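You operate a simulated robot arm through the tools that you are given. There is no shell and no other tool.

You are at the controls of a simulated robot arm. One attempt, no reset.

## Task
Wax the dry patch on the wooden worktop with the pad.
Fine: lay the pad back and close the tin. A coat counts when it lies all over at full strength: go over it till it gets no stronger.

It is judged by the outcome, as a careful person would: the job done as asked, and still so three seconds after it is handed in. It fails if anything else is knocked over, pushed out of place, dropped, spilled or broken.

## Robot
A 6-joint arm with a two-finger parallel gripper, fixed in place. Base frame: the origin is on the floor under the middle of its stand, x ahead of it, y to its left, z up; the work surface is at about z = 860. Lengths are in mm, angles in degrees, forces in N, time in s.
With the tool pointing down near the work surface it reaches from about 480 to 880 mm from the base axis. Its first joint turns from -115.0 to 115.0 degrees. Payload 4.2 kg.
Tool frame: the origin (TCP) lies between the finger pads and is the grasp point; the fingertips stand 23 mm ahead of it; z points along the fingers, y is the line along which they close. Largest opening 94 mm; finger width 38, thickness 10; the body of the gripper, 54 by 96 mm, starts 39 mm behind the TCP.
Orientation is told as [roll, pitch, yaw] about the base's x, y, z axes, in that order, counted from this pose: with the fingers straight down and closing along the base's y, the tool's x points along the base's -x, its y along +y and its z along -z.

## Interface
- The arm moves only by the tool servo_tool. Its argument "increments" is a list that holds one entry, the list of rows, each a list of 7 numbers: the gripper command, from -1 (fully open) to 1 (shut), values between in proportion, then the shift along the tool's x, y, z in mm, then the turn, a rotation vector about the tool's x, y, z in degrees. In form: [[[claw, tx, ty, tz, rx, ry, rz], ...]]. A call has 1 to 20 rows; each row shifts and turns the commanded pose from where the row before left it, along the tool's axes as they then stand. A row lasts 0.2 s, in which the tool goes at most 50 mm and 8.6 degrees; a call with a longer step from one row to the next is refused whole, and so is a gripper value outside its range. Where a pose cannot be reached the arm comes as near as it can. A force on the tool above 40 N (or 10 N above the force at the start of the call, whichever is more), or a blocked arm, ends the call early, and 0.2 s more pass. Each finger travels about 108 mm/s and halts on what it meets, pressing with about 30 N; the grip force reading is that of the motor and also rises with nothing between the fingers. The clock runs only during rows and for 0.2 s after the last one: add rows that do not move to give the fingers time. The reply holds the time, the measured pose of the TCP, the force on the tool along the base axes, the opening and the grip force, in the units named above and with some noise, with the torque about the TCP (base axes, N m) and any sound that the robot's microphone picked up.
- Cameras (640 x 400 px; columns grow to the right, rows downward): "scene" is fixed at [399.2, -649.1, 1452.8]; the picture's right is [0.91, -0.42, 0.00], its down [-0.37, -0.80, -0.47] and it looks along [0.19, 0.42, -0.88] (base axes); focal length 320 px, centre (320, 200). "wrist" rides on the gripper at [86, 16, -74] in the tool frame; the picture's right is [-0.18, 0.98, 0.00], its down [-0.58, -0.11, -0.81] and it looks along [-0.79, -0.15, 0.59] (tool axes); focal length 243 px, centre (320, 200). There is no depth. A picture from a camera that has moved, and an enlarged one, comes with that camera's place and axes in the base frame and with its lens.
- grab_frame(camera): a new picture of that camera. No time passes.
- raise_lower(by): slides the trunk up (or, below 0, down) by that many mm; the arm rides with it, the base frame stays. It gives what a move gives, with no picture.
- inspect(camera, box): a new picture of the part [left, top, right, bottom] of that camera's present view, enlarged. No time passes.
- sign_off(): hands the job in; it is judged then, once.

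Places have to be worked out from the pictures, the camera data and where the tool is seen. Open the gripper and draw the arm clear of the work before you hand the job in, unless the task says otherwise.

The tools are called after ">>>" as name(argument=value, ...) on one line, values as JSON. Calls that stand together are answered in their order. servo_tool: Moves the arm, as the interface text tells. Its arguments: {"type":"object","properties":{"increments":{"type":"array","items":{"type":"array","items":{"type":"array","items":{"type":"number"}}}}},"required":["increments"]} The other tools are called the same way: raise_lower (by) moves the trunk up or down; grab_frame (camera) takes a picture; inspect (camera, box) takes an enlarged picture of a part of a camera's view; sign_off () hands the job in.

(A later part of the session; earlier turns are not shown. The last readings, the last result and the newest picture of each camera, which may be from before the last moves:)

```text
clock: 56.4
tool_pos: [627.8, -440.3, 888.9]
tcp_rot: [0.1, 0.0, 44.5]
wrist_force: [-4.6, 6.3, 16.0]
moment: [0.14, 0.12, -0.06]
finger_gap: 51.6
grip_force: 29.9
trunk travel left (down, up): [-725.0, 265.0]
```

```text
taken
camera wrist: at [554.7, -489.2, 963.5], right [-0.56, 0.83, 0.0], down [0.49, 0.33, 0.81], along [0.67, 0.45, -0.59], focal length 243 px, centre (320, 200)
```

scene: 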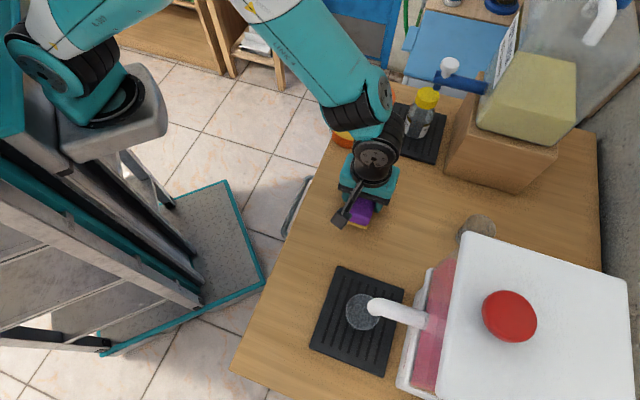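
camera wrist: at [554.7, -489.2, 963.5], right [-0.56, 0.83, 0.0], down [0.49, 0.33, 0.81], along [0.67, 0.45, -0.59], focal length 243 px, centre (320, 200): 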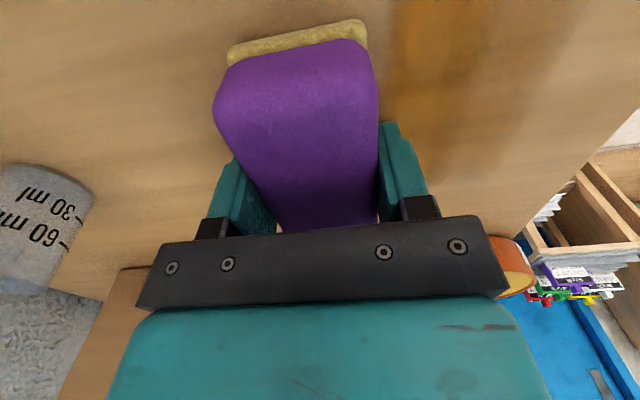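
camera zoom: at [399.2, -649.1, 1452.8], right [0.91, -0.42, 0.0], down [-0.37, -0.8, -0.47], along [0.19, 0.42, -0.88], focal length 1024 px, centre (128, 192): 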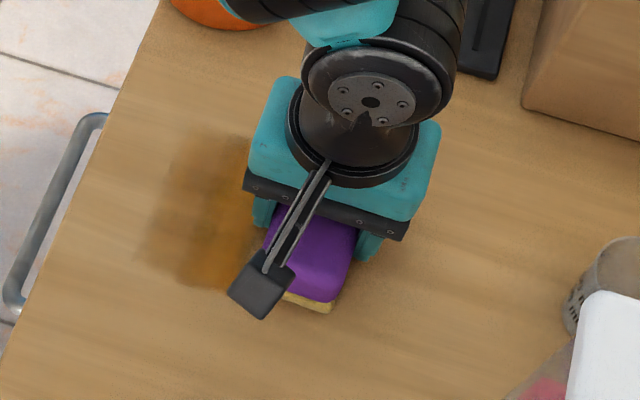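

The wax shows as an amber coat where the pad passed. I extend the strokes along this lane, outward to n≈830 and back to n≈640, to learn where the patch takes wax.

>>> servo_tool(increments=[[[1, 0, -12, 0, 0, 0, 0], [1, 0, -12, 0, 0, 0, 0], [1, 0, -12, 0, 0, 0, 0], [1, 0, -12, 0, 0, 0, 0], [1, 0, -12, 0, 0, 0, 0], [1, 0, -12, 0, 0, 0, 0], [1, 0, 12, 0, 0, 0, 0], [1, 0, 12, 0, 0, 0, 0], [1, 0, 12, 0, 0, 0, 0], [1, 0, 12, 0, 0, 0, 0], [1, 0, 12, 0, 0, 0, 0], [1, 0, 12, 0, 0, 0, 0], [1, 0, 12, 0, 0, 0, 0], [1, 0, 12, 0, 0, 0, 0], [1, 0, 12, 0, 0, 0, 0], [1, 0, 12, 0, 0, 0, 0], [1, 0, 12, 0, 0, 0, 0], [1, 0, 12, 0, 0, 0, 0], [1, 0, 0, 0, 0, 0, 0]]])

>>> inspect(camera="scene", box=[280, 140, 480, 265])

>>> grab_frame(camera="wrist")

```text
clock: 60.4
tool_pos: [578.5, -390.4, 888.6]
tcp_rot: [-0.4, 0.0, 44.4]
wrist_force: [9.6, -11.0, 33.4]
moment: [-0.11, -0.01, -0.01]
finger_gap: 51.5
grip_force: 30.1
trunk travel left (down, up): [-725.0, 265.0]
```

```text
3.20 times, centred on (380, 202) of scene
camera zoom: at [399.2, -649.1, 1452.8], right [0.91, -0.42, 0.0], down [-0.37, -0.8, -0.47], along [0.19, 0.42, -0.88], focal length 1024 px, centre (128, 192)
```

zoom: 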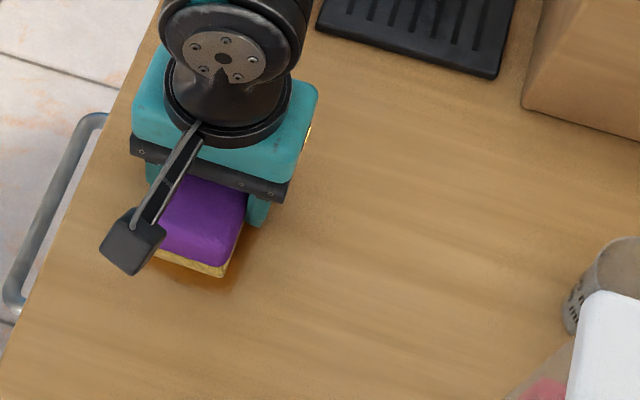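

```text
taken
camera wrist: at [505.5, -440.1, 963.1], right [-0.56, 0.83, -0.01], down [0.49, 0.33, 0.81], along [0.67, 0.45, -0.59], focal length 243 px, centre (320, 200)
```

wrist: 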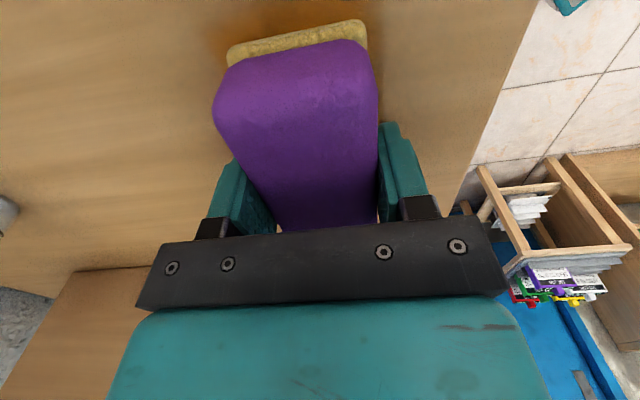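

The coat only appears in a limited area near the robot side; outward of it the wood takes no wax. Force has risen to 33 N, so I lift off, move the pad aside toward the tin and look at the patch.

>>> servo_tool(increments=[[[1, 0, 0, -5, 0, 0, 0], [1, 0, 0, -20, 0, 0, 0], [1, 0, 0, -30, 0, 0, 0], [1, 0, 0, -15, 0, 0, 0], [1, -40, 8, 0, 0, 0, 0], [1, -40, 8, 0, 0, 0, 0], [1, -40, 8, 0, 0, 0, 0], [1, -40, 8, 0, 0, 0, 0], [1, -36, 10, 0, 0, 0, 0], [1, 0, 0, 0, 0, 0, 0]]])

>>> inspect(camera="scene", box=[280, 140, 480, 265])

>>> grab_frame(camera="wrist")

>>> grab_frame(camera="scene")

```text
clock: 62.6
tool_pos: [686.7, -223.6, 960.0]
tcp_rot: [0.2, 0.0, 44.4]
wrist_force: [-0.5, 0.2, 0.0]
moment: [0.0, 0.02, 0.0]
finger_gap: 51.4
grip_force: 30.2
trunk travel left (down, up): [-725.0, 265.0]
```

```text
3.20 times, centred on (380, 202) of scene
camera zoom: at [399.2, -649.1, 1452.8], right [0.91, -0.42, 0.0], down [-0.37, -0.8, -0.47], along [0.19, 0.42, -0.88], focal length 1024 px, centre (128, 192)
```

zoom: 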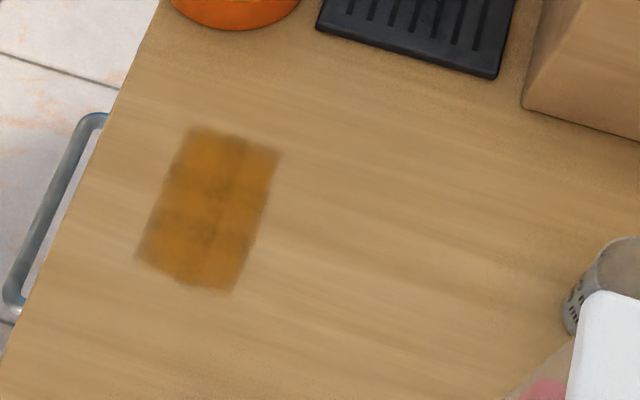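

```text
taken
camera wrist: at [613.3, -272.4, 1034.8], right [-0.56, 0.83, 0.0], down [0.49, 0.33, 0.81], along [0.67, 0.45, -0.59], focal length 243 px, centre (320, 200)
```

wrist: 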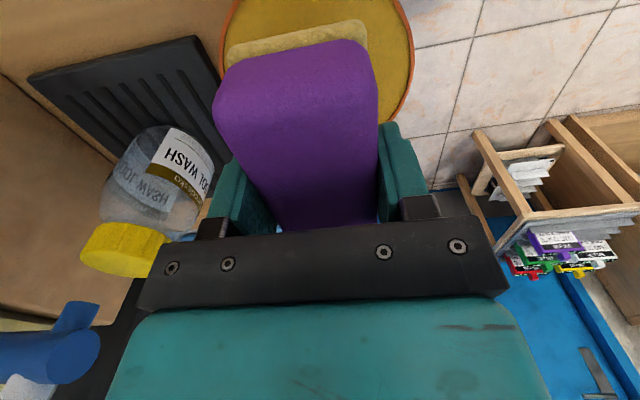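

```text
taken
```

scene: 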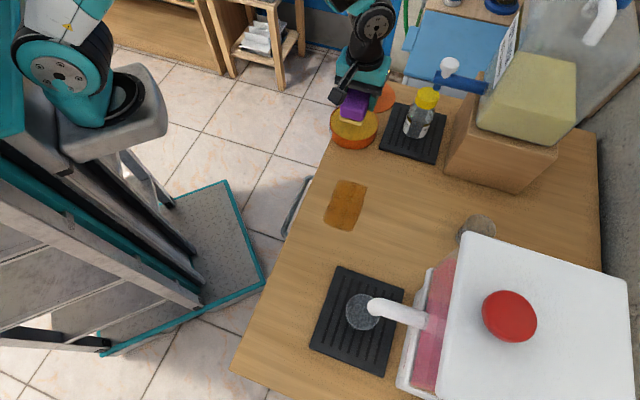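

The coat shows as a rectangle, s≈70–177, n≈653–719; its outer border at n≈719 is the patch's real edge, the other sides are just where the pad went. I'm over the tin, so I reload: shift 3 mm back and dip again.

>>> servo_tool(increments=[[[1, 3.2, 0.6, 8, 0, 0, 0], [1, 0, 0, 12, 0, 0, 0], [1, 0, 0, 10, 0, 0, 0], [1, 0, 0, 5, 0, 0, 0], [1, 0, 0, 1.5, 0, 0, 0], [1, 0, 0, 1.5, 0, 0, 0], [1, 0, 0, 1.5, 0, 0, 0], [1, 0, 0, 0, 0, 0, 0]]])

>>> inspect(camera="scene", box=[280, 80, 440, 240])

```text
clock: 64.4
tool_pos: [686.0, -226.3, 920.3]
tcp_rot: [-0.3, 0.0, 44.4]
wrist_force: [-2.4, -3.5, 36.0]
moment: [-0.5, 0.26, -0.07]
finger_gap: 51.6
grip_force: 30.2
trunk travel left (down, up): [-725.0, 265.0]
```

```text
2.50 times, centred on (360, 160) of scene
camera zoom: at [399.2, -649.1, 1452.8], right [0.91, -0.42, 0.0], down [-0.37, -0.8, -0.47], along [0.19, 0.42, -0.88], focal length 800 px, centre (220, 300)
```

zoom: 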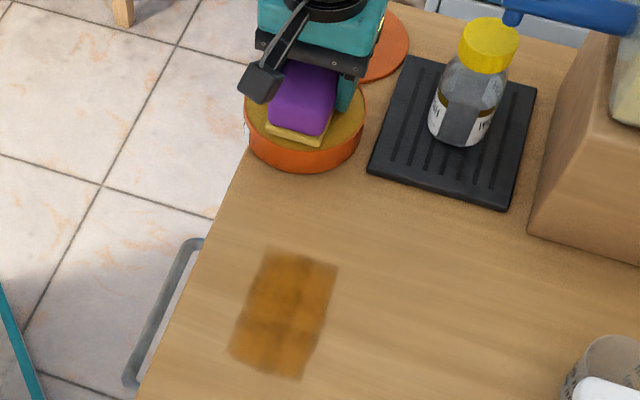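

Reloaded at 36 N. I lift straight up and carry the pad to the tin-side part of the patch, TCP at s≈190, n≈690, stopping a few mm above the wood.

>>> servo_tool(increments=[[[1, 0, 0, -4, 0, 0, 0], [1, 0, 0, -8, 0, 0, 0], [1, 0, 0, -15, 0, 0, 0], [1, 0, 0, -15, 0, 0, 0], [1, 34, -11, 0, 0, 0, 0], [1, 34, -11, 0, 0, 0, 0], [1, 34, -11, 0, 0, 0, 0], [1, 33, -12, 0, 0, 0, 0], [1, 0, 0, 25, 0, 0, 0], [1, 0, 0, 25, 0, 0, 0], [1, 0, 0, 14, 0, 0, 0], [1, 0, 0, 0, 0, 0, 0]]])

```text
clock: 67.0
tool_pos: [621.4, -353.7, 894.9]
tcp_rot: [-0.1, 0.0, 44.3]
wrist_force: [0.7, -0.6, -0.2]
moment: [0.01, -0.06, -0.01]
finger_gap: 51.4
grip_force: 29.6
trunk travel left (down, up): [-725.0, 265.0]
```

I'm at s≈189, n≈690, 6 mm above contact height. I lower to light contact.

>>> servo_tool(increments=[[[1, 0, 0, 3, 0, 0, 0], [1, 0, 0, 2, 0, 0, 0], [1, 0, 0, 1.2, 0, 0, 0], [1, 0, 0, 0.8, 0, 0, 0], [1, 0, 0, 0, 0, 0, 0]]])

```text
clock: 68.2
tool_pos: [621.1, -350.7, 889.6]
tcp_rot: [0.0, 0.0, 44.5]
wrist_force: [0.0, 0.0, 0.0]
moment: [0.01, 0.0, 0.01]
finger_gap: 51.5
grip_force: 30.1
trunk travel left (down, up): [-725.0, 265.0]
```

Not touching yet at 889.6; I go 1.6 mm further.

>>> servo_tool(increments=[[[1, 0, 0, 0.8, 0, 0, 0], [1, 0, 0, 0.8, 0, 0, 0], [1, 0, 0, 0, 0, 0, 0]]])

```text
clock: 69.0
tool_pos: [621.9, -351.5, 888.7]
tcp_rot: [0.0, 0.0, 44.4]
wrist_force: [-3.6, 0.2, 7.0]
moment: [0.24, -0.16, 0.07]
finger_gap: 51.5
grip_force: 29.8
trunk travel left (down, up): [-725.0, 265.0]
```

Contact at 7 N. I press slightly more and rub this lane from n≈632 out to n≈725 and back.

>>> servo_tool(increments=[[[1, 0, 11.4, 0.7, 0, 0, 0], [1, 0, 11.4, 0, 0, 0, 0], [1, 0, 11.4, 0, 0, 0, 0], [1, 0, 11.4, 0, 0, 0, 0], [1, 0, 11.4, 0, 0, 0, 0], [1, 0, -11.6, 0, 0, 0, 0], [1, 0, -11.6, 0, 0, 0, 0], [1, 0, -11.6, 0, 0, 0, 0], [1, 0, -11.6, 0, 0, 0, 0], [1, 0, -11.6, 0, 0, 0, 0], [1, 0, -11.6, 0, 0, 0, 0], [1, 0, -11.6, 0, 0, 0, 0], [1, 0, -11.6, 0, 0, 0, 0], [1, 0, 0, 0, 0, 0, 0]]])

>>> inspect(camera="scene", box=[280, 140, 480, 265])

>>> grab_frame(camera="wrist")

```text
clock: 70.6
tool_pos: [595.9, -325.5, 887.3]
tcp_rot: [0.2, 0.0, 44.7]
wrist_force: [-6.0, 4.9, 22.7]
moment: [0.11, 0.1, 0.02]
finger_gap: 51.3
grip_force: 29.9
trunk travel left (down, up): [-725.0, 265.0]
stopped in row 8: the force on the tool passed its limit at 41 N (the readings are from after the stop); the commanded pose is now the measured one
```

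```text
3.20 times, centred on (380, 202) of scene
camera zoom: at [399.2, -649.1, 1452.8], right [0.91, -0.42, 0.0], down [-0.37, -0.8, -0.47], along [0.19, 0.42, -0.88], focal length 1024 px, centre (128, 192)
```

zoom: 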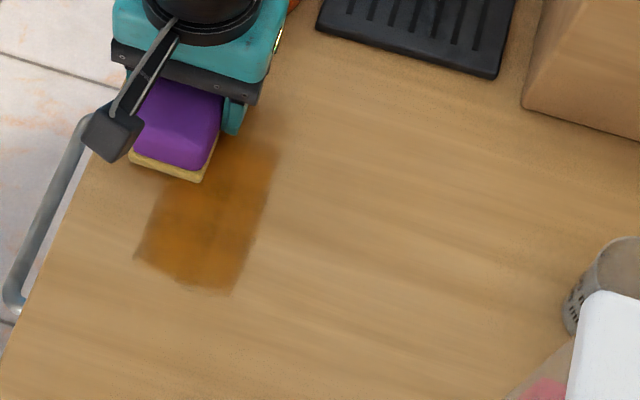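

```text
taken
camera wrist: at [523.4, -374.6, 962.9], right [-0.56, 0.83, 0.0], down [0.49, 0.33, 0.81], along [0.67, 0.45, -0.59], focal length 243 px, centre (320, 200)
```

wrist: 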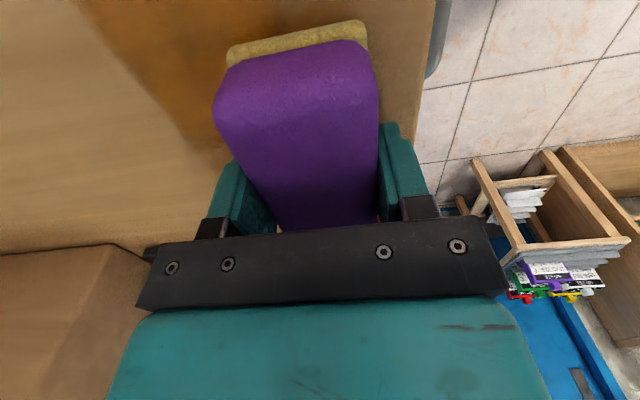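

The force limit tripped at 41 N, so I was pressing too hard. I ease off by 1 mm and continue the stroke outward.

>>> servo_tool(increments=[[[1, 0, 0, -1.2, 0, 0, 0], [1, 0, -10, 0, 0, 0, 0], [1, 0, -10, 0, 0, 0, 0], [1, 0, -10, 0, 0, 0, 0], [1, 0, -10, 0, 0, 0, 0], [1, 0, -10, 0, 0, 0, 0], [1, 0, -10, 0, 0, 0, 0], [1, 0, -10, 0, 0, 0, 0], [1, 0, 0, 0, 0, 0, 0]]])

>>> inspect(camera="scene", box=[280, 140, 480, 265])

```text
clock: 72.6
tool_pos: [644.9, -374.0, 887.1]
tcp_rot: [0.2, -0.1, 44.6]
wrist_force: [-2.9, 4.7, 10.3]
moment: [0.03, -0.11, 0.06]
finger_gap: 51.4
grip_force: 29.7
trunk travel left (down, up): [-725.0, 265.0]
```

```text
3.20 times, centred on (380, 202) of scene
camera zoom: at [399.2, -649.1, 1452.8], right [0.91, -0.42, 0.0], down [-0.37, -0.8, -0.47], along [0.19, 0.42, -0.88], focal length 1024 px, centre (128, 192)
```

zoom: 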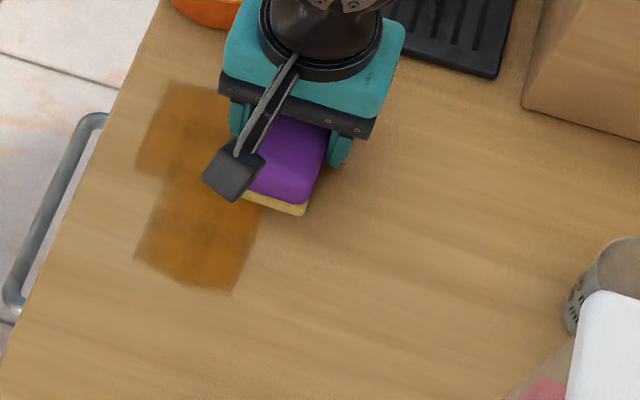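

Now the patch's tin-side part shows: near edge about n≈626, upper edge about s≈217. Force is fine at 10 N; I rub back and forth across this part again.

>>> servo_tool(increments=[[[1, 0, 10, 0, 0, 0, 0], [1, 0, 10, 0, 0, 0, 0], [1, 0, 10, 0, 0, 0, 0], [1, 0, 10, 0, 0, 0, 0], [1, 0, 10, 0, 0, 0, 0], [1, 0, 10, 0, 0, 0, 0], [1, 0, 10, 0, 0, 0, 0], [1, 0, 10, 0, 0, 0, 0], [1, 0, -10, 0, 0, 0, 0], [1, 0, -10, 0, 0, 0, 0], [1, 0, -10, 0, 0, 0, 0], [1, 0, -10, 0, 0, 0, 0], [1, 0, -10, 0, 0, 0, 0], [1, 0, -10, 0, 0, 0, 0], [1, 0, -10, 0, 0, 0, 0], [1, 0, -10, 0, 0, 0, 0], [1, 0, 0, 0, 0, 0, 0]]])

>>> inspect(camera="scene", box=[280, 140, 480, 265])

```text
clock: 76.2
tool_pos: [645.3, -373.6, 887.2]
tcp_rot: [0.0, 0.1, 44.5]
wrist_force: [-6.7, 7.2, 21.8]
moment: [0.02, 0.15, -0.01]
finger_gap: 51.6
grip_force: 29.7
trunk travel left (down, up): [-725.0, 265.0]
```

```text
3.20 times, centred on (380, 202) of scene
camera zoom: at [399.2, -649.1, 1452.8], right [0.91, -0.42, 0.0], down [-0.37, -0.8, -0.47], along [0.19, 0.42, -0.88], focal length 1024 px, centre (128, 192)
```

zoom: 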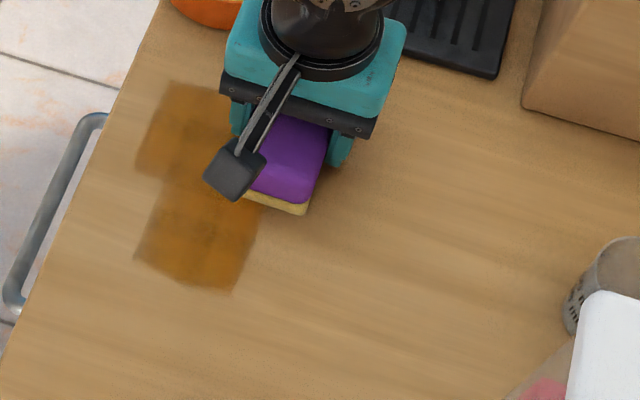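

The tin-side coat looks unchanged by the second pass, so it's near full there. Now I slide to n≈650 and run along the edge direction down to s≈70, to find the patch's other end.

>>> servo_tool(increments=[[[1, 0, 10, -0.5, 0, 0, 0], [1, 0, 10, 0, 0, 0, 0], [1, 0, 10, 0, 0, 0, 0], [1, 0, 10, 0, 0, 0, 0], [1, 0, 10, 0, 0, 0, 0], [1, 0, 10, 0, 0, 0, 0], [1, 0, 10, 0, 0, 0, 0], [1, 10, 0, 0, 0, 0, 0], [1, 10, 0, 0, 0, 0, 0], [1, 10, 0, 0, 0, 0, 0], [1, 10, 0, 0, 0, 0, 0], [1, 10, 0, 0, 0, 0, 0], [1, 10, 0, 0, 0, 0, 0], [1, 10, 0, 0, 0, 0, 0], [1, 10, 0, 0, 0, 0, 0], [1, 10, 0, 0, 0, 0, 0], [1, 10, 0, 0, 0, 0, 0], [1, 10, 0, 0, 0, 0, 0], [1, 10, 0, 0, 0, 0, 0], [1, 0, 0, 0, 0, 0, 0]]])

>>> inspect(camera="scene", box=[260, 140, 460, 265])

```text
clock: 80.4
tool_pos: [511.4, -411.5, 888.0]
tcp_rot: [0.2, -0.1, 44.5]
wrist_force: [0.5, -0.1, -0.6]
moment: [-0.01, 0.05, -0.01]
finger_gap: 51.6
grip_force: 30.1
trunk travel left (down, up): [-725.0, 265.0]
```

```text
3.20 times, centred on (360, 202) of scene
camera zoom: at [399.2, -649.1, 1452.8], right [0.91, -0.42, 0.0], down [-0.37, -0.8, -0.47], along [0.19, 0.42, -0.88], focal length 1024 px, centre (192, 192)
```

zoom: 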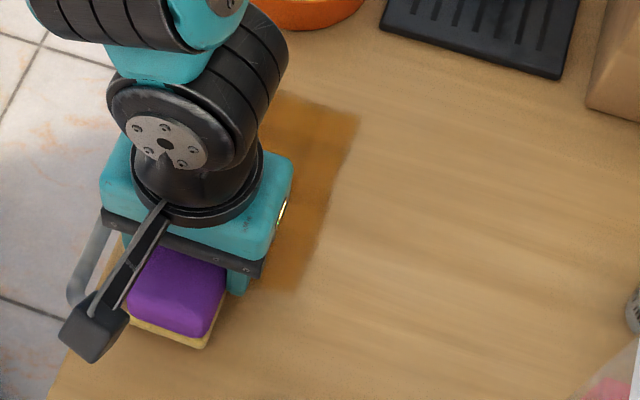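

Contact was lost at the end (force ≈0). I lower a little to regain light pressure here at s≈71, n≈652.

>>> servo_tool(increments=[[[1, 0, 0, 0.6, 0, 0, 0], [1, 0, 0, 0.5, 0, 0, 0], [1, 0, 0, 0, 0, 0, 0]]])

```text
clock: 81.2
tool_pos: [512.2, -411.2, 887.5]
tcp_rot: [0.1, 0.0, 44.5]
wrist_force: [0.5, -3.6, 9.8]
moment: [-0.07, -0.16, 0.02]
finger_gap: 51.7
grip_force: 29.9
trunk travel left (down, up): [-725.0, 265.0]
```

9.8 N contact. I rub across here: in to n≈644, out to n≈705, back, then out past the patch to reveal it.

>>> servo_tool(increments=[[[1, 0, 8, 0.2, 0, 0, 0], [1, 0, -10, 0, 0, 0, 0], [1, 0, -10, 0, 0, 0, 0], [1, 0, -10, 0, 0, 0, 0], [1, 0, -10, 0, 0, 0, 0], [1, 0, -10, 0, 0, 0, 0], [1, 0, -10, 0, 0, 0, 0], [1, 0, 10, 0, 0, 0, 0], [1, 0, 10, 0, 0, 0, 0], [1, 0, 10, 0, 0, 0, 0], [1, 0, 10, 0, 0, 0, 0], [1, 0, 10, 0, 0, 0, 0], [1, 0, 10, 0, 0, 0, 0], [1, 0, -12, 0, 0, 0, 0], [1, 0, -12, 0, 0, 0, 0], [1, 0, -12, 0, 0, 0, 0], [1, 0, -12, 0, 0, 0, 0], [1, 0, -12, 0, 0, 0, 0], [1, 0, 0, 0, 0, 0, 0]]])

>>> inspect(camera="scene", box=[260, 140, 460, 265])

```text
clock: 85.2
tool_pos: [547.4, -447.6, 887.7]
tcp_rot: [0.2, 0.0, 44.6]
wrist_force: [0.7, -0.2, -0.6]
moment: [0.03, -0.01, 0.04]
finger_gap: 51.4
grip_force: 29.6
trunk travel left (down, up): [-725.0, 265.0]
```

```text
3.20 times, centred on (360, 202) of scene
camera zoom: at [399.2, -649.1, 1452.8], right [0.91, -0.42, 0.0], down [-0.37, -0.8, -0.47], along [0.19, 0.42, -0.88], focal length 1024 px, centre (192, 192)
```

zoom: 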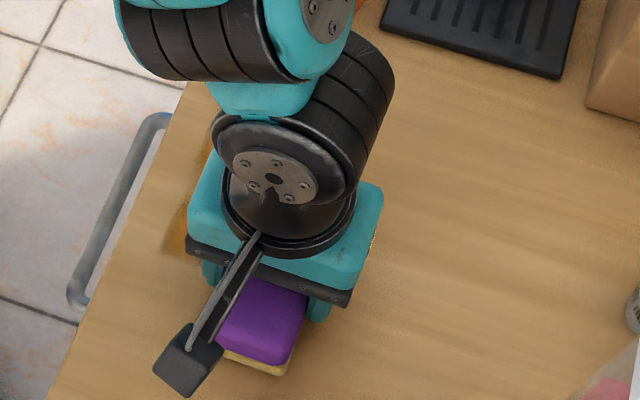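

Contact got lost again at the outer end. I lift off and move to the tin to view the patch free of the arm.

>>> servo_tool(increments=[[[1, 0, 0, -10, 0, 0, 0], [1, 0, 0, -30, 0, 0, 0], [1, 0, 0, -32, 0, 0, 0], [1, -42, 10, 0, 0, 0, 0], [1, -42, 10, 0, 0, 0, 0], [1, -42, 10, 0, 0, 0, 0], [1, -42, 10, 0, 0, 0, 0], [1, -42, 10, 0, 0, 0, 0], [1, -42, 10, 0, 0, 0, 0], [1, 0, 0, 0, 0, 0, 0]]])

>>> inspect(camera="scene", box=[260, 140, 420, 240])

>>> inspect(camera="scene", box=[300, 70, 420, 160])

>>> grab_frame(camera="wrist")

```text
clock: 87.4
tool_pos: [683.8, -225.4, 956.7]
tcp_rot: [0.2, 0.0, 44.6]
wrist_force: [0.6, 0.4, -1.1]
moment: [0.01, -0.03, -0.01]
finger_gap: 51.7
grip_force: 30.1
trunk travel left (down, up): [-725.0, 265.0]
```

```text
4.00 times, centred on (340, 190) of scene
camera zoom: at [399.2, -649.1, 1452.8], right [0.91, -0.42, 0.0], down [-0.37, -0.8, -0.47], along [0.19, 0.42, -0.88], focal length 1280 px, centre (240, 240)
```

zoom: 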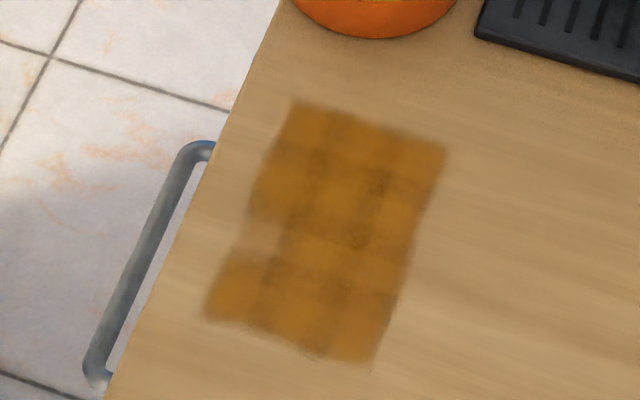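

```text
4.44 times, centred on (360, 115) of scene
camera zoom: at [399.2, -649.1, 1452.8], right [0.91, -0.42, 0.0], down [-0.37, -0.8, -0.47], along [0.19, 0.42, -0.88], focal length 1422 px, centre (142, 578)
```

zoom: 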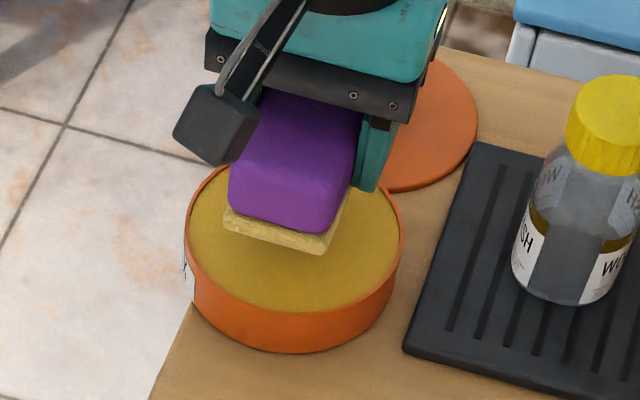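

```text
taken
camera wrist: at [611.5, -274.1, 1032.4], right [-0.56, 0.83, 0.0], down [0.49, 0.33, 0.81], along [0.67, 0.45, -0.59], focal length 243 px, centre (320, 200)
```

wrist: 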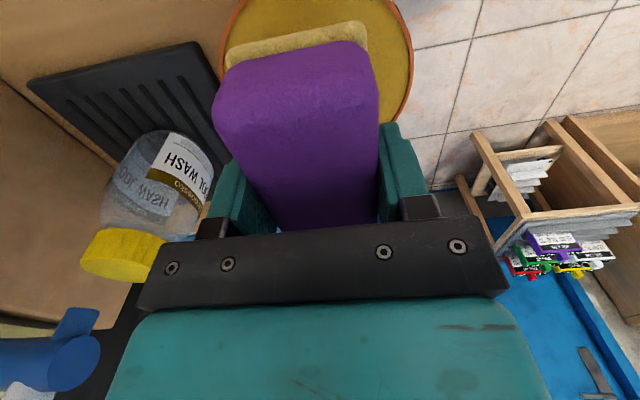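

The patch is now clear: s≈66–208, n≈627–719, in cells, with one cell still bare near s≈120, n≈641. I reload the pad: dip into the wax again, gently.

>>> servo_tool(increments=[[[1, 0, 0, 12, 0, 0, 0], [1, 0, 0, 12, 0, 0, 0], [1, 0, 0, 7, 0, 0, 0], [1, 0, 0, 2, 0, 0, 0], [1, 0, 0, 1.5, 0, 0, 0], [1, 0, 0, 1.2, 0, 0, 0], [1, 0, 0, 0, 0, 0, 0]]])

>>> inspect(camera="scene", box=[300, 70, 420, 160])

```text
clock: 89.0
tool_pos: [684.7, -228.1, 924.3]
tcp_rot: [0.1, 0.0, 44.7]
wrist_force: [-0.2, 0.4, -0.3]
moment: [0.03, 0.02, 0.02]
finger_gap: 51.3
grip_force: 29.8
trunk travel left (down, up): [-725.0, 265.0]
```

```text
4.44 times, centred on (360, 115) of scene
camera zoom: at [399.2, -649.1, 1452.8], right [0.91, -0.42, 0.0], down [-0.37, -0.8, -0.47], along [0.19, 0.42, -0.88], focal length 1422 px, centre (142, 578)
```

zoom: 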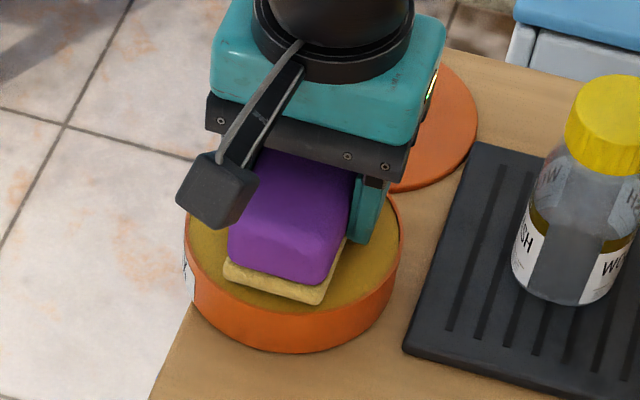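

No contact yet; I continue down in about 1 mm steps.

>>> servo_tool(increments=[[[1, 0, 0, 1.2, 0, 0, 0], [1, 0, 0, 1.2, 0, 0, 0], [1, 0, 0, 1, 0, 0, 0], [1, 0, 0, 0, 0, 0, 0]]])

>>> inspect(camera="scene", box=[300, 70, 420, 160])

```text
clock: 90.0
tool_pos: [685.0, -228.0, 921.3]
tcp_rot: [0.3, 0.0, 44.5]
wrist_force: [0.5, -2.6, 5.6]
moment: [-0.11, -0.12, -0.05]
finger_gap: 51.6
grip_force: 29.9
trunk travel left (down, up): [-725.0, 265.0]
```

```text
4.44 times, centred on (360, 115) of scene
camera zoom: at [399.2, -649.1, 1452.8], right [0.91, -0.42, 0.0], down [-0.37, -0.8, -0.47], along [0.19, 0.42, -0.88], focal length 1422 px, centre (142, 578)
```

zoom: 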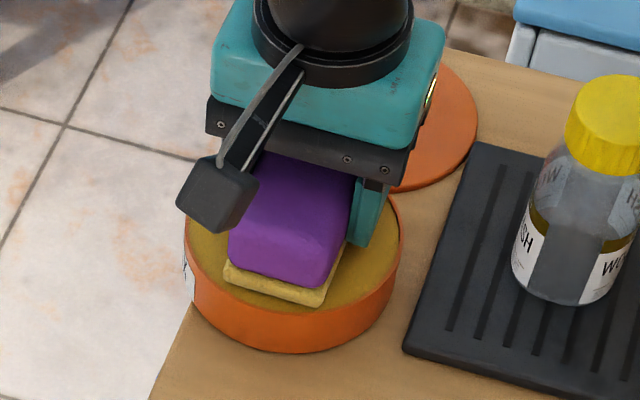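

Light contact with the wax at 5.6 N; I press a touch more, lift out and go to the lower half of the patch at TCP s≈112, n≈645.

>>> servo_tool(increments=[[[1, 0, 0, 0.8, 0, 0, 0], [1, 0, 0, 0, 0, 0, 0], [1, 0, 0, -4, 0, 0, 0], [1, 0, 0, -10, 0, 0, 0], [1, 0, 0, -15, 0, 0, 0], [1, 0, 0, -12, 0, 0, 0], [1, 35.2, 0.6, 0, 0, 0, 0], [1, 35.2, 0.6, 0, 0, 0, 0], [1, 35.2, 0.6, 0, 0, 0, 0], [1, 35.2, 0.6, 0, 0, 0, 0], [1, 35.2, 0.6, 0, 0, 0, 0], [1, 35.2, 0.6, 0, 0, 0, 0], [1, 0, 0, 25, 0, 0, 0], [1, 0, 0, 25, 0, 0, 0], [1, 0, 0, 15, 0, 0, 0], [1, 0, 0, 0, 0, 0, 0]]])

```text
clock: 93.4
tool_pos: [531.9, -371.2, 893.3]
tcp_rot: [0.2, 0.0, 44.6]
wrist_force: [-0.8, -0.2, -0.7]
moment: [0.02, -0.02, -0.01]
finger_gap: 51.5
grip_force: 29.8
trunk travel left (down, up): [-725.0, 265.0]
```

At s≈114, n≈639, 5 mm up. I lower to contact.

>>> servo_tool(increments=[[[1, 0, 0, 2.5, 0, 0, 0], [1, 0, 0, 1.5, 0, 0, 0], [1, 0, 0, 1, 0, 0, 0], [1, 0, 0, 0.6, 0, 0, 0], [1, 0, 0, 0, 0, 0, 0]]])

```text
clock: 94.6
tool_pos: [531.4, -371.8, 889.5]
tcp_rot: [0.2, -0.1, 44.7]
wrist_force: [0.0, -0.2, -0.3]
moment: [0.05, 0.03, 0.0]
finger_gap: 51.7
grip_force: 30.0
trunk travel left (down, up): [-725.0, 265.0]
```

No contact at 889.5. I go 2 mm further in small steps.

>>> servo_tool(increments=[[[1, 0, 0, 0.8, 0, 0, 0], [1, 0, 0, 0.7, 0, 0, 0], [1, 0, 0, 0.6, 0, 0, 0], [1, 0, 0, 0, 0, 0, 0]]])

```text
clock: 95.6
tool_pos: [532.2, -373.3, 888.2]
tcp_rot: [0.1, 0.1, 44.6]
wrist_force: [-1.5, 0.7, 6.4]
moment: [-0.1, -0.09, -0.01]
finger_gap: 51.3
grip_force: 30.2
trunk travel left (down, up): [-725.0, 265.0]
```

6.4 N contact. I rub outward to n≈706, back and out again with a little more pressure.

>>> servo_tool(increments=[[[1, 0, 2, 0.5, 0, 0, 0], [1, 0, -11, 0, 0, 0, 0], [1, 0, -11, 0, 0, 0, 0], [1, 0, -11, 0, 0, 0, 0], [1, 0, -11, 0, 0, 0, 0], [1, 0, -11, 0, 0, 0, 0], [1, 0, -11, 0, 0, 0, 0], [1, 0, 11, 0, 0, 0, 0], [1, 0, 11, 0, 0, 0, 0], [1, 0, 11, 0, 0, 0, 0], [1, 0, 11, 0, 0, 0, 0], [1, 0, 11, 0, 0, 0, 0], [1, 0, 11, 0, 0, 0, 0], [1, 0, -11, 0, 0, 0, 0], [1, 0, -11, 0, 0, 0, 0], [1, 0, -11, 0, 0, 0, 0], [1, 0, -11, 0, 0, 0, 0], [1, 0, -11, 0, 0, 0, 0], [1, 0, -11, 0, 0, 0, 0]]])

>>> inspect(camera="scene", box=[260, 140, 420, 240])

```text
clock: 99.6
tool_pos: [576.0, -418.8, 887.1]
tcp_rot: [0.1, 0.0, 44.6]
wrist_force: [-6.1, 8.8, 27.2]
moment: [0.18, 0.21, -0.08]
finger_gap: 51.6
grip_force: 29.8
trunk travel left (down, up): [-725.0, 265.0]
```

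```text
4.00 times, centred on (340, 190) of scene
camera zoom: at [399.2, -649.1, 1452.8], right [0.91, -0.42, 0.0], down [-0.37, -0.8, -0.47], along [0.19, 0.42, -0.88], focal length 1280 px, centre (240, 240)
```

zoom: 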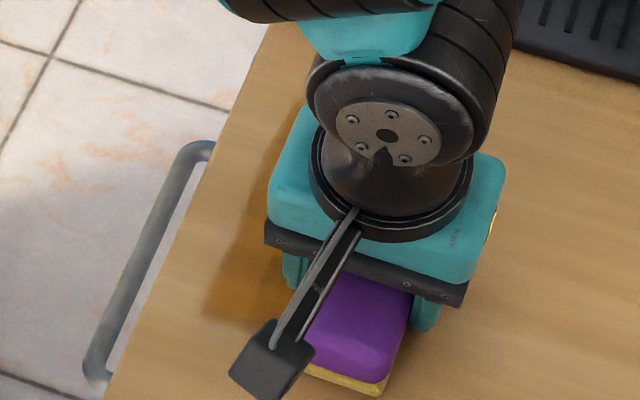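

Force 27 N, pad at s≈111, n≈703. I ease 0.6 mm, slide along to s≈178 and rub in and out there.

>>> servo_tool(increments=[[[1, -10, 0, -0.6, 0, 0, 0], [1, -10, 0, 0, 0, 0, 0], [1, -10, 0, 0, 0, 0, 0], [1, -10, 0, 0, 0, 0, 0], [1, -10, 0, 0, 0, 0, 0], [1, -10, 0, 0, 0, 0, 0], [1, -7, 0, 0, 0, 0, 0], [1, 0, 11, 0, 0, 0, 0], [1, 0, 11, 0, 0, 0, 0], [1, 0, 11, 0, 0, 0, 0], [1, 0, 11, 0, 0, 0, 0], [1, 0, 11, 0, 0, 0, 0], [1, 0, 11, 0, 0, 0, 0], [1, 0, -11, 0, 0, 0, 0], [1, 0, -11, 0, 0, 0, 0], [1, 0, -11, 0, 0, 0, 0], [1, 0, -11, 0, 0, 0, 0], [1, 0, -11, 0, 0, 0, 0], [1, 0, -11, 0, 0, 0, 0]]])

>>> inspect(camera="scene", box=[260, 140, 420, 240])

```text
clock: 103.6
tool_pos: [623.4, -372.4, 886.4]
tcp_rot: [0.3, 0.0, 44.4]
wrist_force: [-3.9, 4.0, 13.1]
moment: [0.15, -0.05, 0.02]
finger_gap: 51.6
grip_force: 30.2
trunk travel left (down, up): [-725.0, 265.0]
```

```text
4.00 times, centred on (340, 190) of scene
camera zoom: at [399.2, -649.1, 1452.8], right [0.91, -0.42, 0.0], down [-0.37, -0.8, -0.47], along [0.19, 0.42, -0.88], focal length 1280 px, centre (240, 240)
```

zoom: 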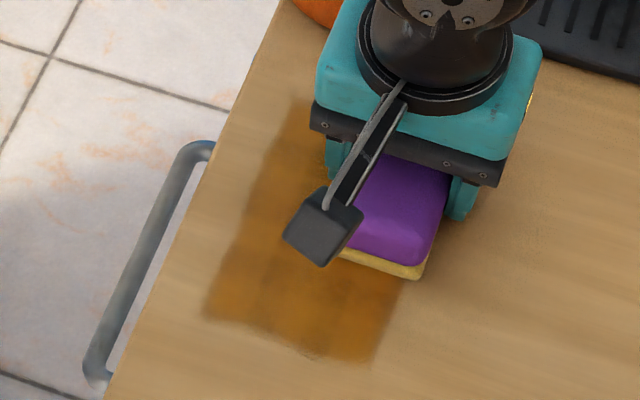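

The bare cell is filled and the coat is deeper. I keep rubbing: in and out once more at s≈178, then slide back to s≈112.

>>> servo_tool(increments=[[[1, 0, 11, 0, 0, 0, 0], [1, 0, 11, 0, 0, 0, 0], [1, 0, 11, 0, 0, 0, 0], [1, 0, 11, 0, 0, 0, 0], [1, 0, 11, 0, 0, 0, 0], [1, 0, 11, 0, 0, 0, 0], [1, 0, -11, 0, 0, 0, 0], [1, 0, -11, 0, 0, 0, 0], [1, 0, -11, 0, 0, 0, 0], [1, 0, -11, 0, 0, 0, 0], [1, 0, -11, 0, 0, 0, 0], [1, 0, -11, 0, 0, 0, 0], [1, 10, 0, 0, 0, 0, 0], [1, 10, 0, 0, 0, 0, 0], [1, 10, 0, 0, 0, 0, 0], [1, 10, 0, 0, 0, 0, 0], [1, 10, 0, 0, 0, 0, 0], [1, 10, 0, 0, 0, 0, 0], [1, 6, 0, 0, 0, 0, 0]]])

>>> inspect(camera="scene", box=[260, 140, 420, 240])

```text
clock: 107.6
tool_pos: [576.2, -417.5, 887.2]
tcp_rot: [0.2, -0.1, 44.5]
wrist_force: [0.0, 0.5, 0.8]
moment: [0.02, -0.09, 0.01]
finger_gap: 51.4
grip_force: 30.0
trunk travel left (down, up): [-725.0, 265.0]
```

```text
4.00 times, centred on (340, 190) of scene
camera zoom: at [399.2, -649.1, 1452.8], right [0.91, -0.42, 0.0], down [-0.37, -0.8, -0.47], along [0.19, 0.42, -0.88], focal length 1280 px, centre (240, 240)
```

zoom: 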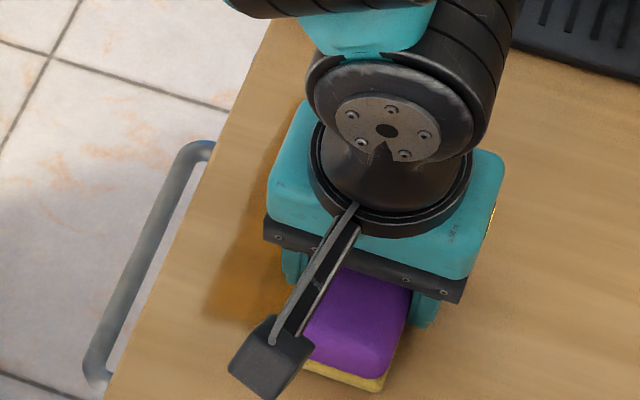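

Contact is nearly lost at s≈112; I press 0.9 mm down and rub in and out here again.

>>> servo_tool(increments=[[[1, 0, 0, 0.9, 0, 0, 0], [1, 0, 11, 0, 0, 0, 0], [1, 0, 11, 0, 0, 0, 0], [1, 0, 11, 0, 0, 0, 0], [1, 0, 11, 0, 0, 0, 0], [1, 0, 11, 0, 0, 0, 0], [1, 0, 11, 0, 0, 0, 0], [1, 0, -11, 0, 0, 0, 0], [1, 0, -11, 0, 0, 0, 0], [1, 0, -11, 0, 0, 0, 0], [1, 0, -11, 0, 0, 0, 0], [1, 0, -11, 0, 0, 0, 0], [1, 0, -11, 0, 0, 0, 0], [1, 0, 0, 0, 0, 0, 0]]])

>>> inspect(camera="scene", box=[260, 140, 420, 240])

```text
clock: 109.4
tool_pos: [533.8, -373.8, 887.2]
tcp_rot: [0.8, 0.0, 44.5]
wrist_force: [-8.8, 7.8, 26.2]
moment: [-0.21, -0.29, -0.06]
finger_gap: 51.4
grip_force: 30.2
trunk travel left (down, up): [-725.0, 265.0]
stopped in row 8: the force on the tool passed its limit at 44 N (the readings are from after the stop); the commanded pose is now the measured one
```

```text
4.00 times, centred on (340, 190) of scene
camera zoom: at [399.2, -649.1, 1452.8], right [0.91, -0.42, 0.0], down [-0.37, -0.8, -0.47], along [0.19, 0.42, -0.88], focal length 1280 px, centre (240, 240)
```

zoom: 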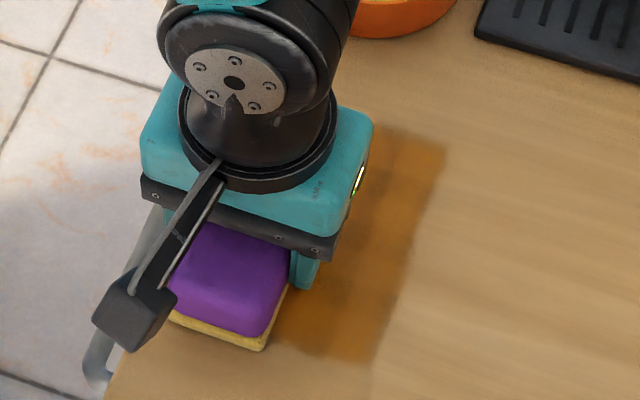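

The force tripped at the inner end and left the tool rolled 0.8°. I ease 1 mm, correct the roll and finish the outward stroke, then lift to look.

>>> servo_tool(increments=[[[1, 0, 0, -1.2, 0.7, 0, 0], [1, 0, -11, 0, 0, 0, 0], [1, 0, -11, 0, 0, 0, 0], [1, 0, -11, 0, 0, 0, 0], [1, 0, -11, 0, 0, 0, 0], [1, 0, -11, 0, 0, 0, 0], [1, 0, -11, 0, 0, 0, 0], [1, 0, 0, 0, 0, 0, 0]]])

```text
clock: 111.2
tool_pos: [582.1, -424.1, 887.0]
tcp_rot: [0.4, 0.0, 44.6]
wrist_force: [0.5, 0.5, -0.9]
moment: [0.04, -0.02, 0.01]
finger_gap: 51.7
grip_force: 29.8
trunk travel left (down, up): [-725.0, 265.0]
```

No force at the outer end: the pad has slipped up slightly in the grip, so contact height is now about 886.5. I lift off and go to the tin side to view the coat.

>>> servo_tool(increments=[[[1, 0, 0, -10, 0.4, 0, 0], [1, 0, 0, -30, 0, 0, 0], [1, 0, 0, -30, 0, 0, 0], [1, -42, 13, 0, 0, 0, 0], [1, -42, 13, 0, 0, 0, 0], [1, -42, 13, 0, 0, 0, 0], [1, -42, 13, 0, 0, 0, 0], [1, -42, 13, 0, 0, 0, 0], [1, 0, 0, 0, 0, 0, 0]]])

>>> inspect(camera="scene", box=[260, 140, 420, 240])

>>> inspect(camera="scene", box=[300, 70, 420, 160])

>>> inspect(camera="wrist", box=[180, 0, 440, 160])

```text
clock: 113.2
tool_pos: [685.5, -226.6, 957.7]
tcp_rot: [-0.2, 0.1, 44.5]
wrist_force: [-0.4, 0.2, -0.1]
moment: [-0.03, 0.03, 0.0]
finger_gap: 51.7
grip_force: 29.8
trunk travel left (down, up): [-725.0, 265.0]
```

```text
4.00 times, centred on (340, 190) of scene
camera zoom: at [399.2, -649.1, 1452.8], right [0.91, -0.42, 0.0], down [-0.37, -0.8, -0.47], along [0.19, 0.42, -0.88], focal length 1280 px, centre (240, 240)
```

zoom: 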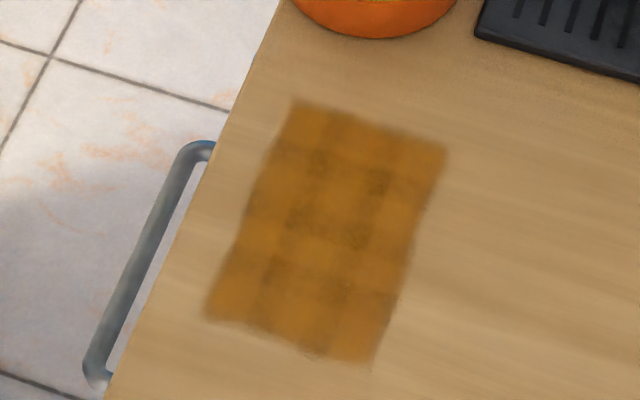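

```text
4.44 times, centred on (360, 115) of scene
camera zoom: at [399.2, -649.1, 1452.8], right [0.91, -0.42, 0.0], down [-0.37, -0.8, -0.47], along [0.19, 0.42, -0.88], focal length 1422 px, centre (142, 578)
```

zoom: 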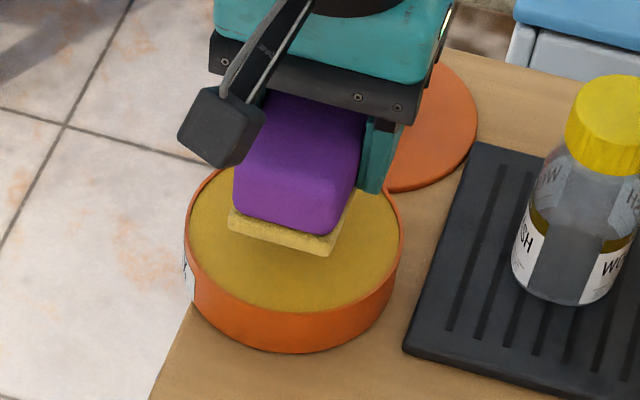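

```text
2.46 times, centred on (310, 80) of wrist
camera zoom: at [612.8, -275.6, 1031.9], right [-0.56, 0.83, 0.0], down [0.49, 0.33, 0.81], along [0.67, 0.45, -0.59], focal length 597 px, centre (345, 495)
```

zoom: 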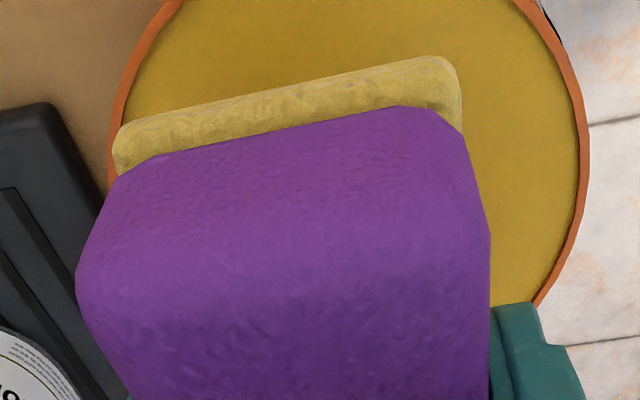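

The patch is coated all over now. I enlarge it to compare the cells' strength.

>>> inspect(camera="scene", box=[305, 160, 377, 236])

```text
5.26 times, centred on (341, 198) of scene
camera zoom: at [399.2, -649.1, 1452.8], right [0.91, -0.42, 0.0], down [-0.37, -0.8, -0.47], along [0.19, 0.42, -0.88], focal length 1684 px, centre (210, 210)
```

zoom: 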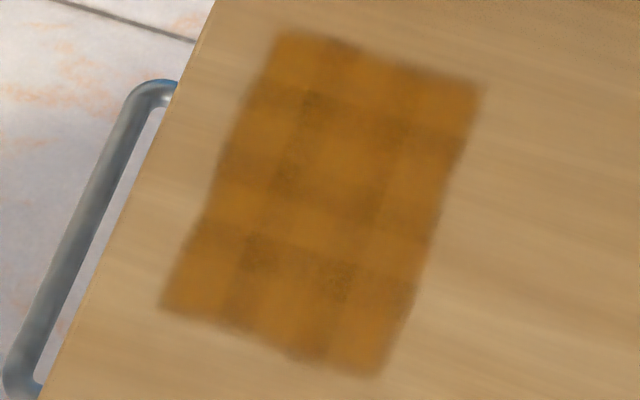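

It looks even, but I will do one more full pass to be sure it gets no stronger. First I reload the pad in the tin.

>>> servo_tool(increments=[[[1, 0, 0, 12, 0, 0, 0], [1, 0, 0, 12, 0, 0, 0], [1, 0, 0, 8, 0, 0, 0], [1, 0, 0, 2, 0, 0, 0], [1, 0, 0, 1.5, 0, 0, 0], [1, 0, 0, 1.2, 0, 0, 0], [1, 0, 0, 1, 0, 0, 0], [1, 0, 0, 0, 0, 0, 0]]])

```text
clock: 115.0
tool_pos: [685.1, -227.9, 919.1]
tcp_rot: [-0.2, 0.0, 44.5]
wrist_force: [-4.1, 0.1, 13.7]
moment: [-0.16, 0.3, -0.03]
finger_gap: 51.5
grip_force: 30.6
trunk travel left (down, up): [-725.0, 265.0]
```

Loaded again at 13.7 N. I lift out and return to the lower half of the patch.

>>> servo_tool(increments=[[[1, 0, 0, -4, 0, 0, 0], [1, 0, 0, -10, 0, 0, 0], [1, 0, 0, -15, 0, 0, 0], [1, 0, 0, -12, 0, 0, 0], [1, 35.2, 0, 0, 0, 0, 0], [1, 35.2, 0, 0, 0, 0, 0], [1, 35.2, 0, 0, 0, 0, 0], [1, 35.2, 0, 0, 0, 0, 0], [1, 35.2, 0, 0, 0, 0, 0], [1, 35.2, 0, 0, 0, 0, 0], [1, 0, 0, 25, 0, 0, 0], [1, 0, 0, 25, 0, 0, 0], [1, 0, 0, 18, 0, 0, 0], [1, 0, 0, 1.5, 0, 0, 0], [1, 0, 0, 0, 0, 0, 0]]])

```text
clock: 118.2
tool_pos: [536.5, -375.7, 889.3]
tcp_rot: [0.0, 0.1, 44.5]
wrist_force: [-0.3, -0.1, 0.0]
moment: [0.02, -0.03, -0.05]
finger_gap: 51.4
grip_force: 30.0
trunk travel left (down, up): [-725.0, 265.0]
```

At s≈114, n≈645, just above contact. I lower in small steps to touch.

>>> servo_tool(increments=[[[1, 0, 0, 0.8, 0, 0, 0], [1, 0, 0, 0.8, 0, 0, 0], [1, 0, 0, 0.6, 0, 0, 0], [1, 0, 0, 0, 0, 0, 0]]])

```text
clock: 119.2
tool_pos: [535.6, -376.0, 887.1]
tcp_rot: [-0.1, -0.1, 44.5]
wrist_force: [0.4, -0.2, 1.1]
moment: [0.04, 0.0, 0.01]
finger_gap: 51.5
grip_force: 30.0
trunk travel left (down, up): [-725.0, 265.0]
```

Almost touching at 887.1. I press 0.9 mm more.

>>> servo_tool(increments=[[[1, 0, 0, 0.5, 0, 0, 0], [1, 0, 0, 0.5, 0, 0, 0], [1, 0, 0, 0, 0, 0, 0]]])

```text
clock: 120.0
tool_pos: [535.9, -375.0, 887.1]
tcp_rot: [-0.1, 0.0, 44.6]
wrist_force: [-1.2, 1.7, 13.8]
moment: [0.2, 0.12, -0.01]
finger_gap: 51.7
grip_force: 30.4
trunk travel left (down, up): [-725.0, 265.0]
```

13.8 N. I rub the lower half: in to n≈640, out to n≈706, back, out.

>>> servo_tool(increments=[[[1, 0, 4, 0, 0, 0, 0], [1, 0, -11, 0, 0, 0, 0], [1, 0, -11, 0, 0, 0, 0], [1, 0, -11, 0, 0, 0, 0], [1, 0, -11, 0, 0, 0, 0], [1, 0, -11, 0, 0, 0, 0], [1, 0, -11, 0, 0, 0, 0], [1, 0, 11, 0, 0, 0, 0], [1, 0, 11, 0, 0, 0, 0], [1, 0, 11, 0, 0, 0, 0], [1, 0, 11, 0, 0, 0, 0], [1, 0, 11, 0, 0, 0, 0], [1, 0, 11, 0, 0, 0, 0], [1, 0, -11, 0, 0, 0, 0], [1, 0, -11, 0, 0, 0, 0], [1, 0, -11, 0, 0, 0, 0], [1, 0, -11, 0, 0, 0, 0], [1, 0, -11, 0, 0, 0, 0], [1, 0, -11, 0, 0, 0, 0]]])

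```text
clock: 124.0
tool_pos: [577.4, -421.5, 886.3]
tcp_rot: [-0.1, 0.0, 44.5]
wrist_force: [-2.8, 2.4, 8.5]
moment: [0.17, 0.1, -0.03]
finger_gap: 51.7
grip_force: 30.3
trunk travel left (down, up): [-725.0, 265.0]
```

Still in contact at 8.5 N. I slide along to the tin-side half (s≈178) and rub in and out there.

>>> servo_tool(increments=[[[1, -10, 0, 0.3, 0, 0, 0], [1, -10, 0, 0, 0, 0, 0], [1, -10, 0, 0, 0, 0, 0], [1, -10, 0, 0, 0, 0, 0], [1, -10, 0, 0, 0, 0, 0], [1, -10, 0, 0, 0, 0, 0], [1, -7, 0, 0, 0, 0, 0], [1, 0, 11, 0, 0, 0, 0], [1, 0, 11, 0, 0, 0, 0], [1, 0, 11, 0, 0, 0, 0], [1, 0, 11, 0, 0, 0, 0], [1, 0, 11, 0, 0, 0, 0], [1, 0, 11, 0, 0, 0, 0], [1, 0, -11, 0, 0, 0, 0], [1, 0, -11, 0, 0, 0, 0], [1, 0, -11, 0, 0, 0, 0], [1, 0, -11, 0, 0, 0, 0], [1, 0, -11, 0, 0, 0, 0], [1, 0, -11, 0, 0, 0, 0]]])

>>> inspect(camera="scene", box=[305, 160, 377, 236])

```text
clock: 128.0
tool_pos: [625.7, -371.9, 886.1]
tcp_rot: [-0.1, -0.1, 44.5]
wrist_force: [-3.1, 4.3, 13.5]
moment: [0.13, 0.19, -0.07]
finger_gap: 51.6
grip_force: 29.9
trunk travel left (down, up): [-725.0, 265.0]
```

```text
5.26 times, centred on (341, 198) of scene
camera zoom: at [399.2, -649.1, 1452.8], right [0.91, -0.42, 0.0], down [-0.37, -0.8, -0.47], along [0.19, 0.42, -0.88], focal length 1684 px, centre (210, 210)
```

zoom: 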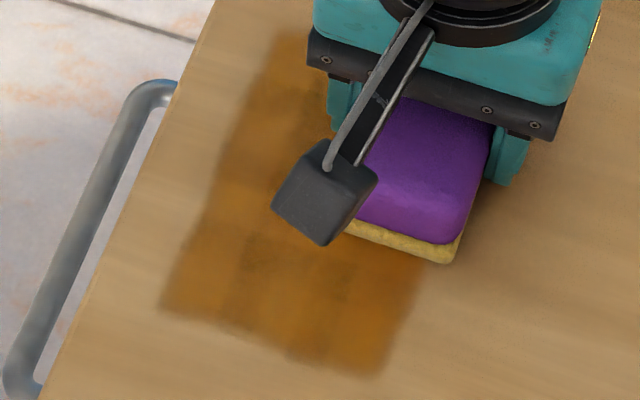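

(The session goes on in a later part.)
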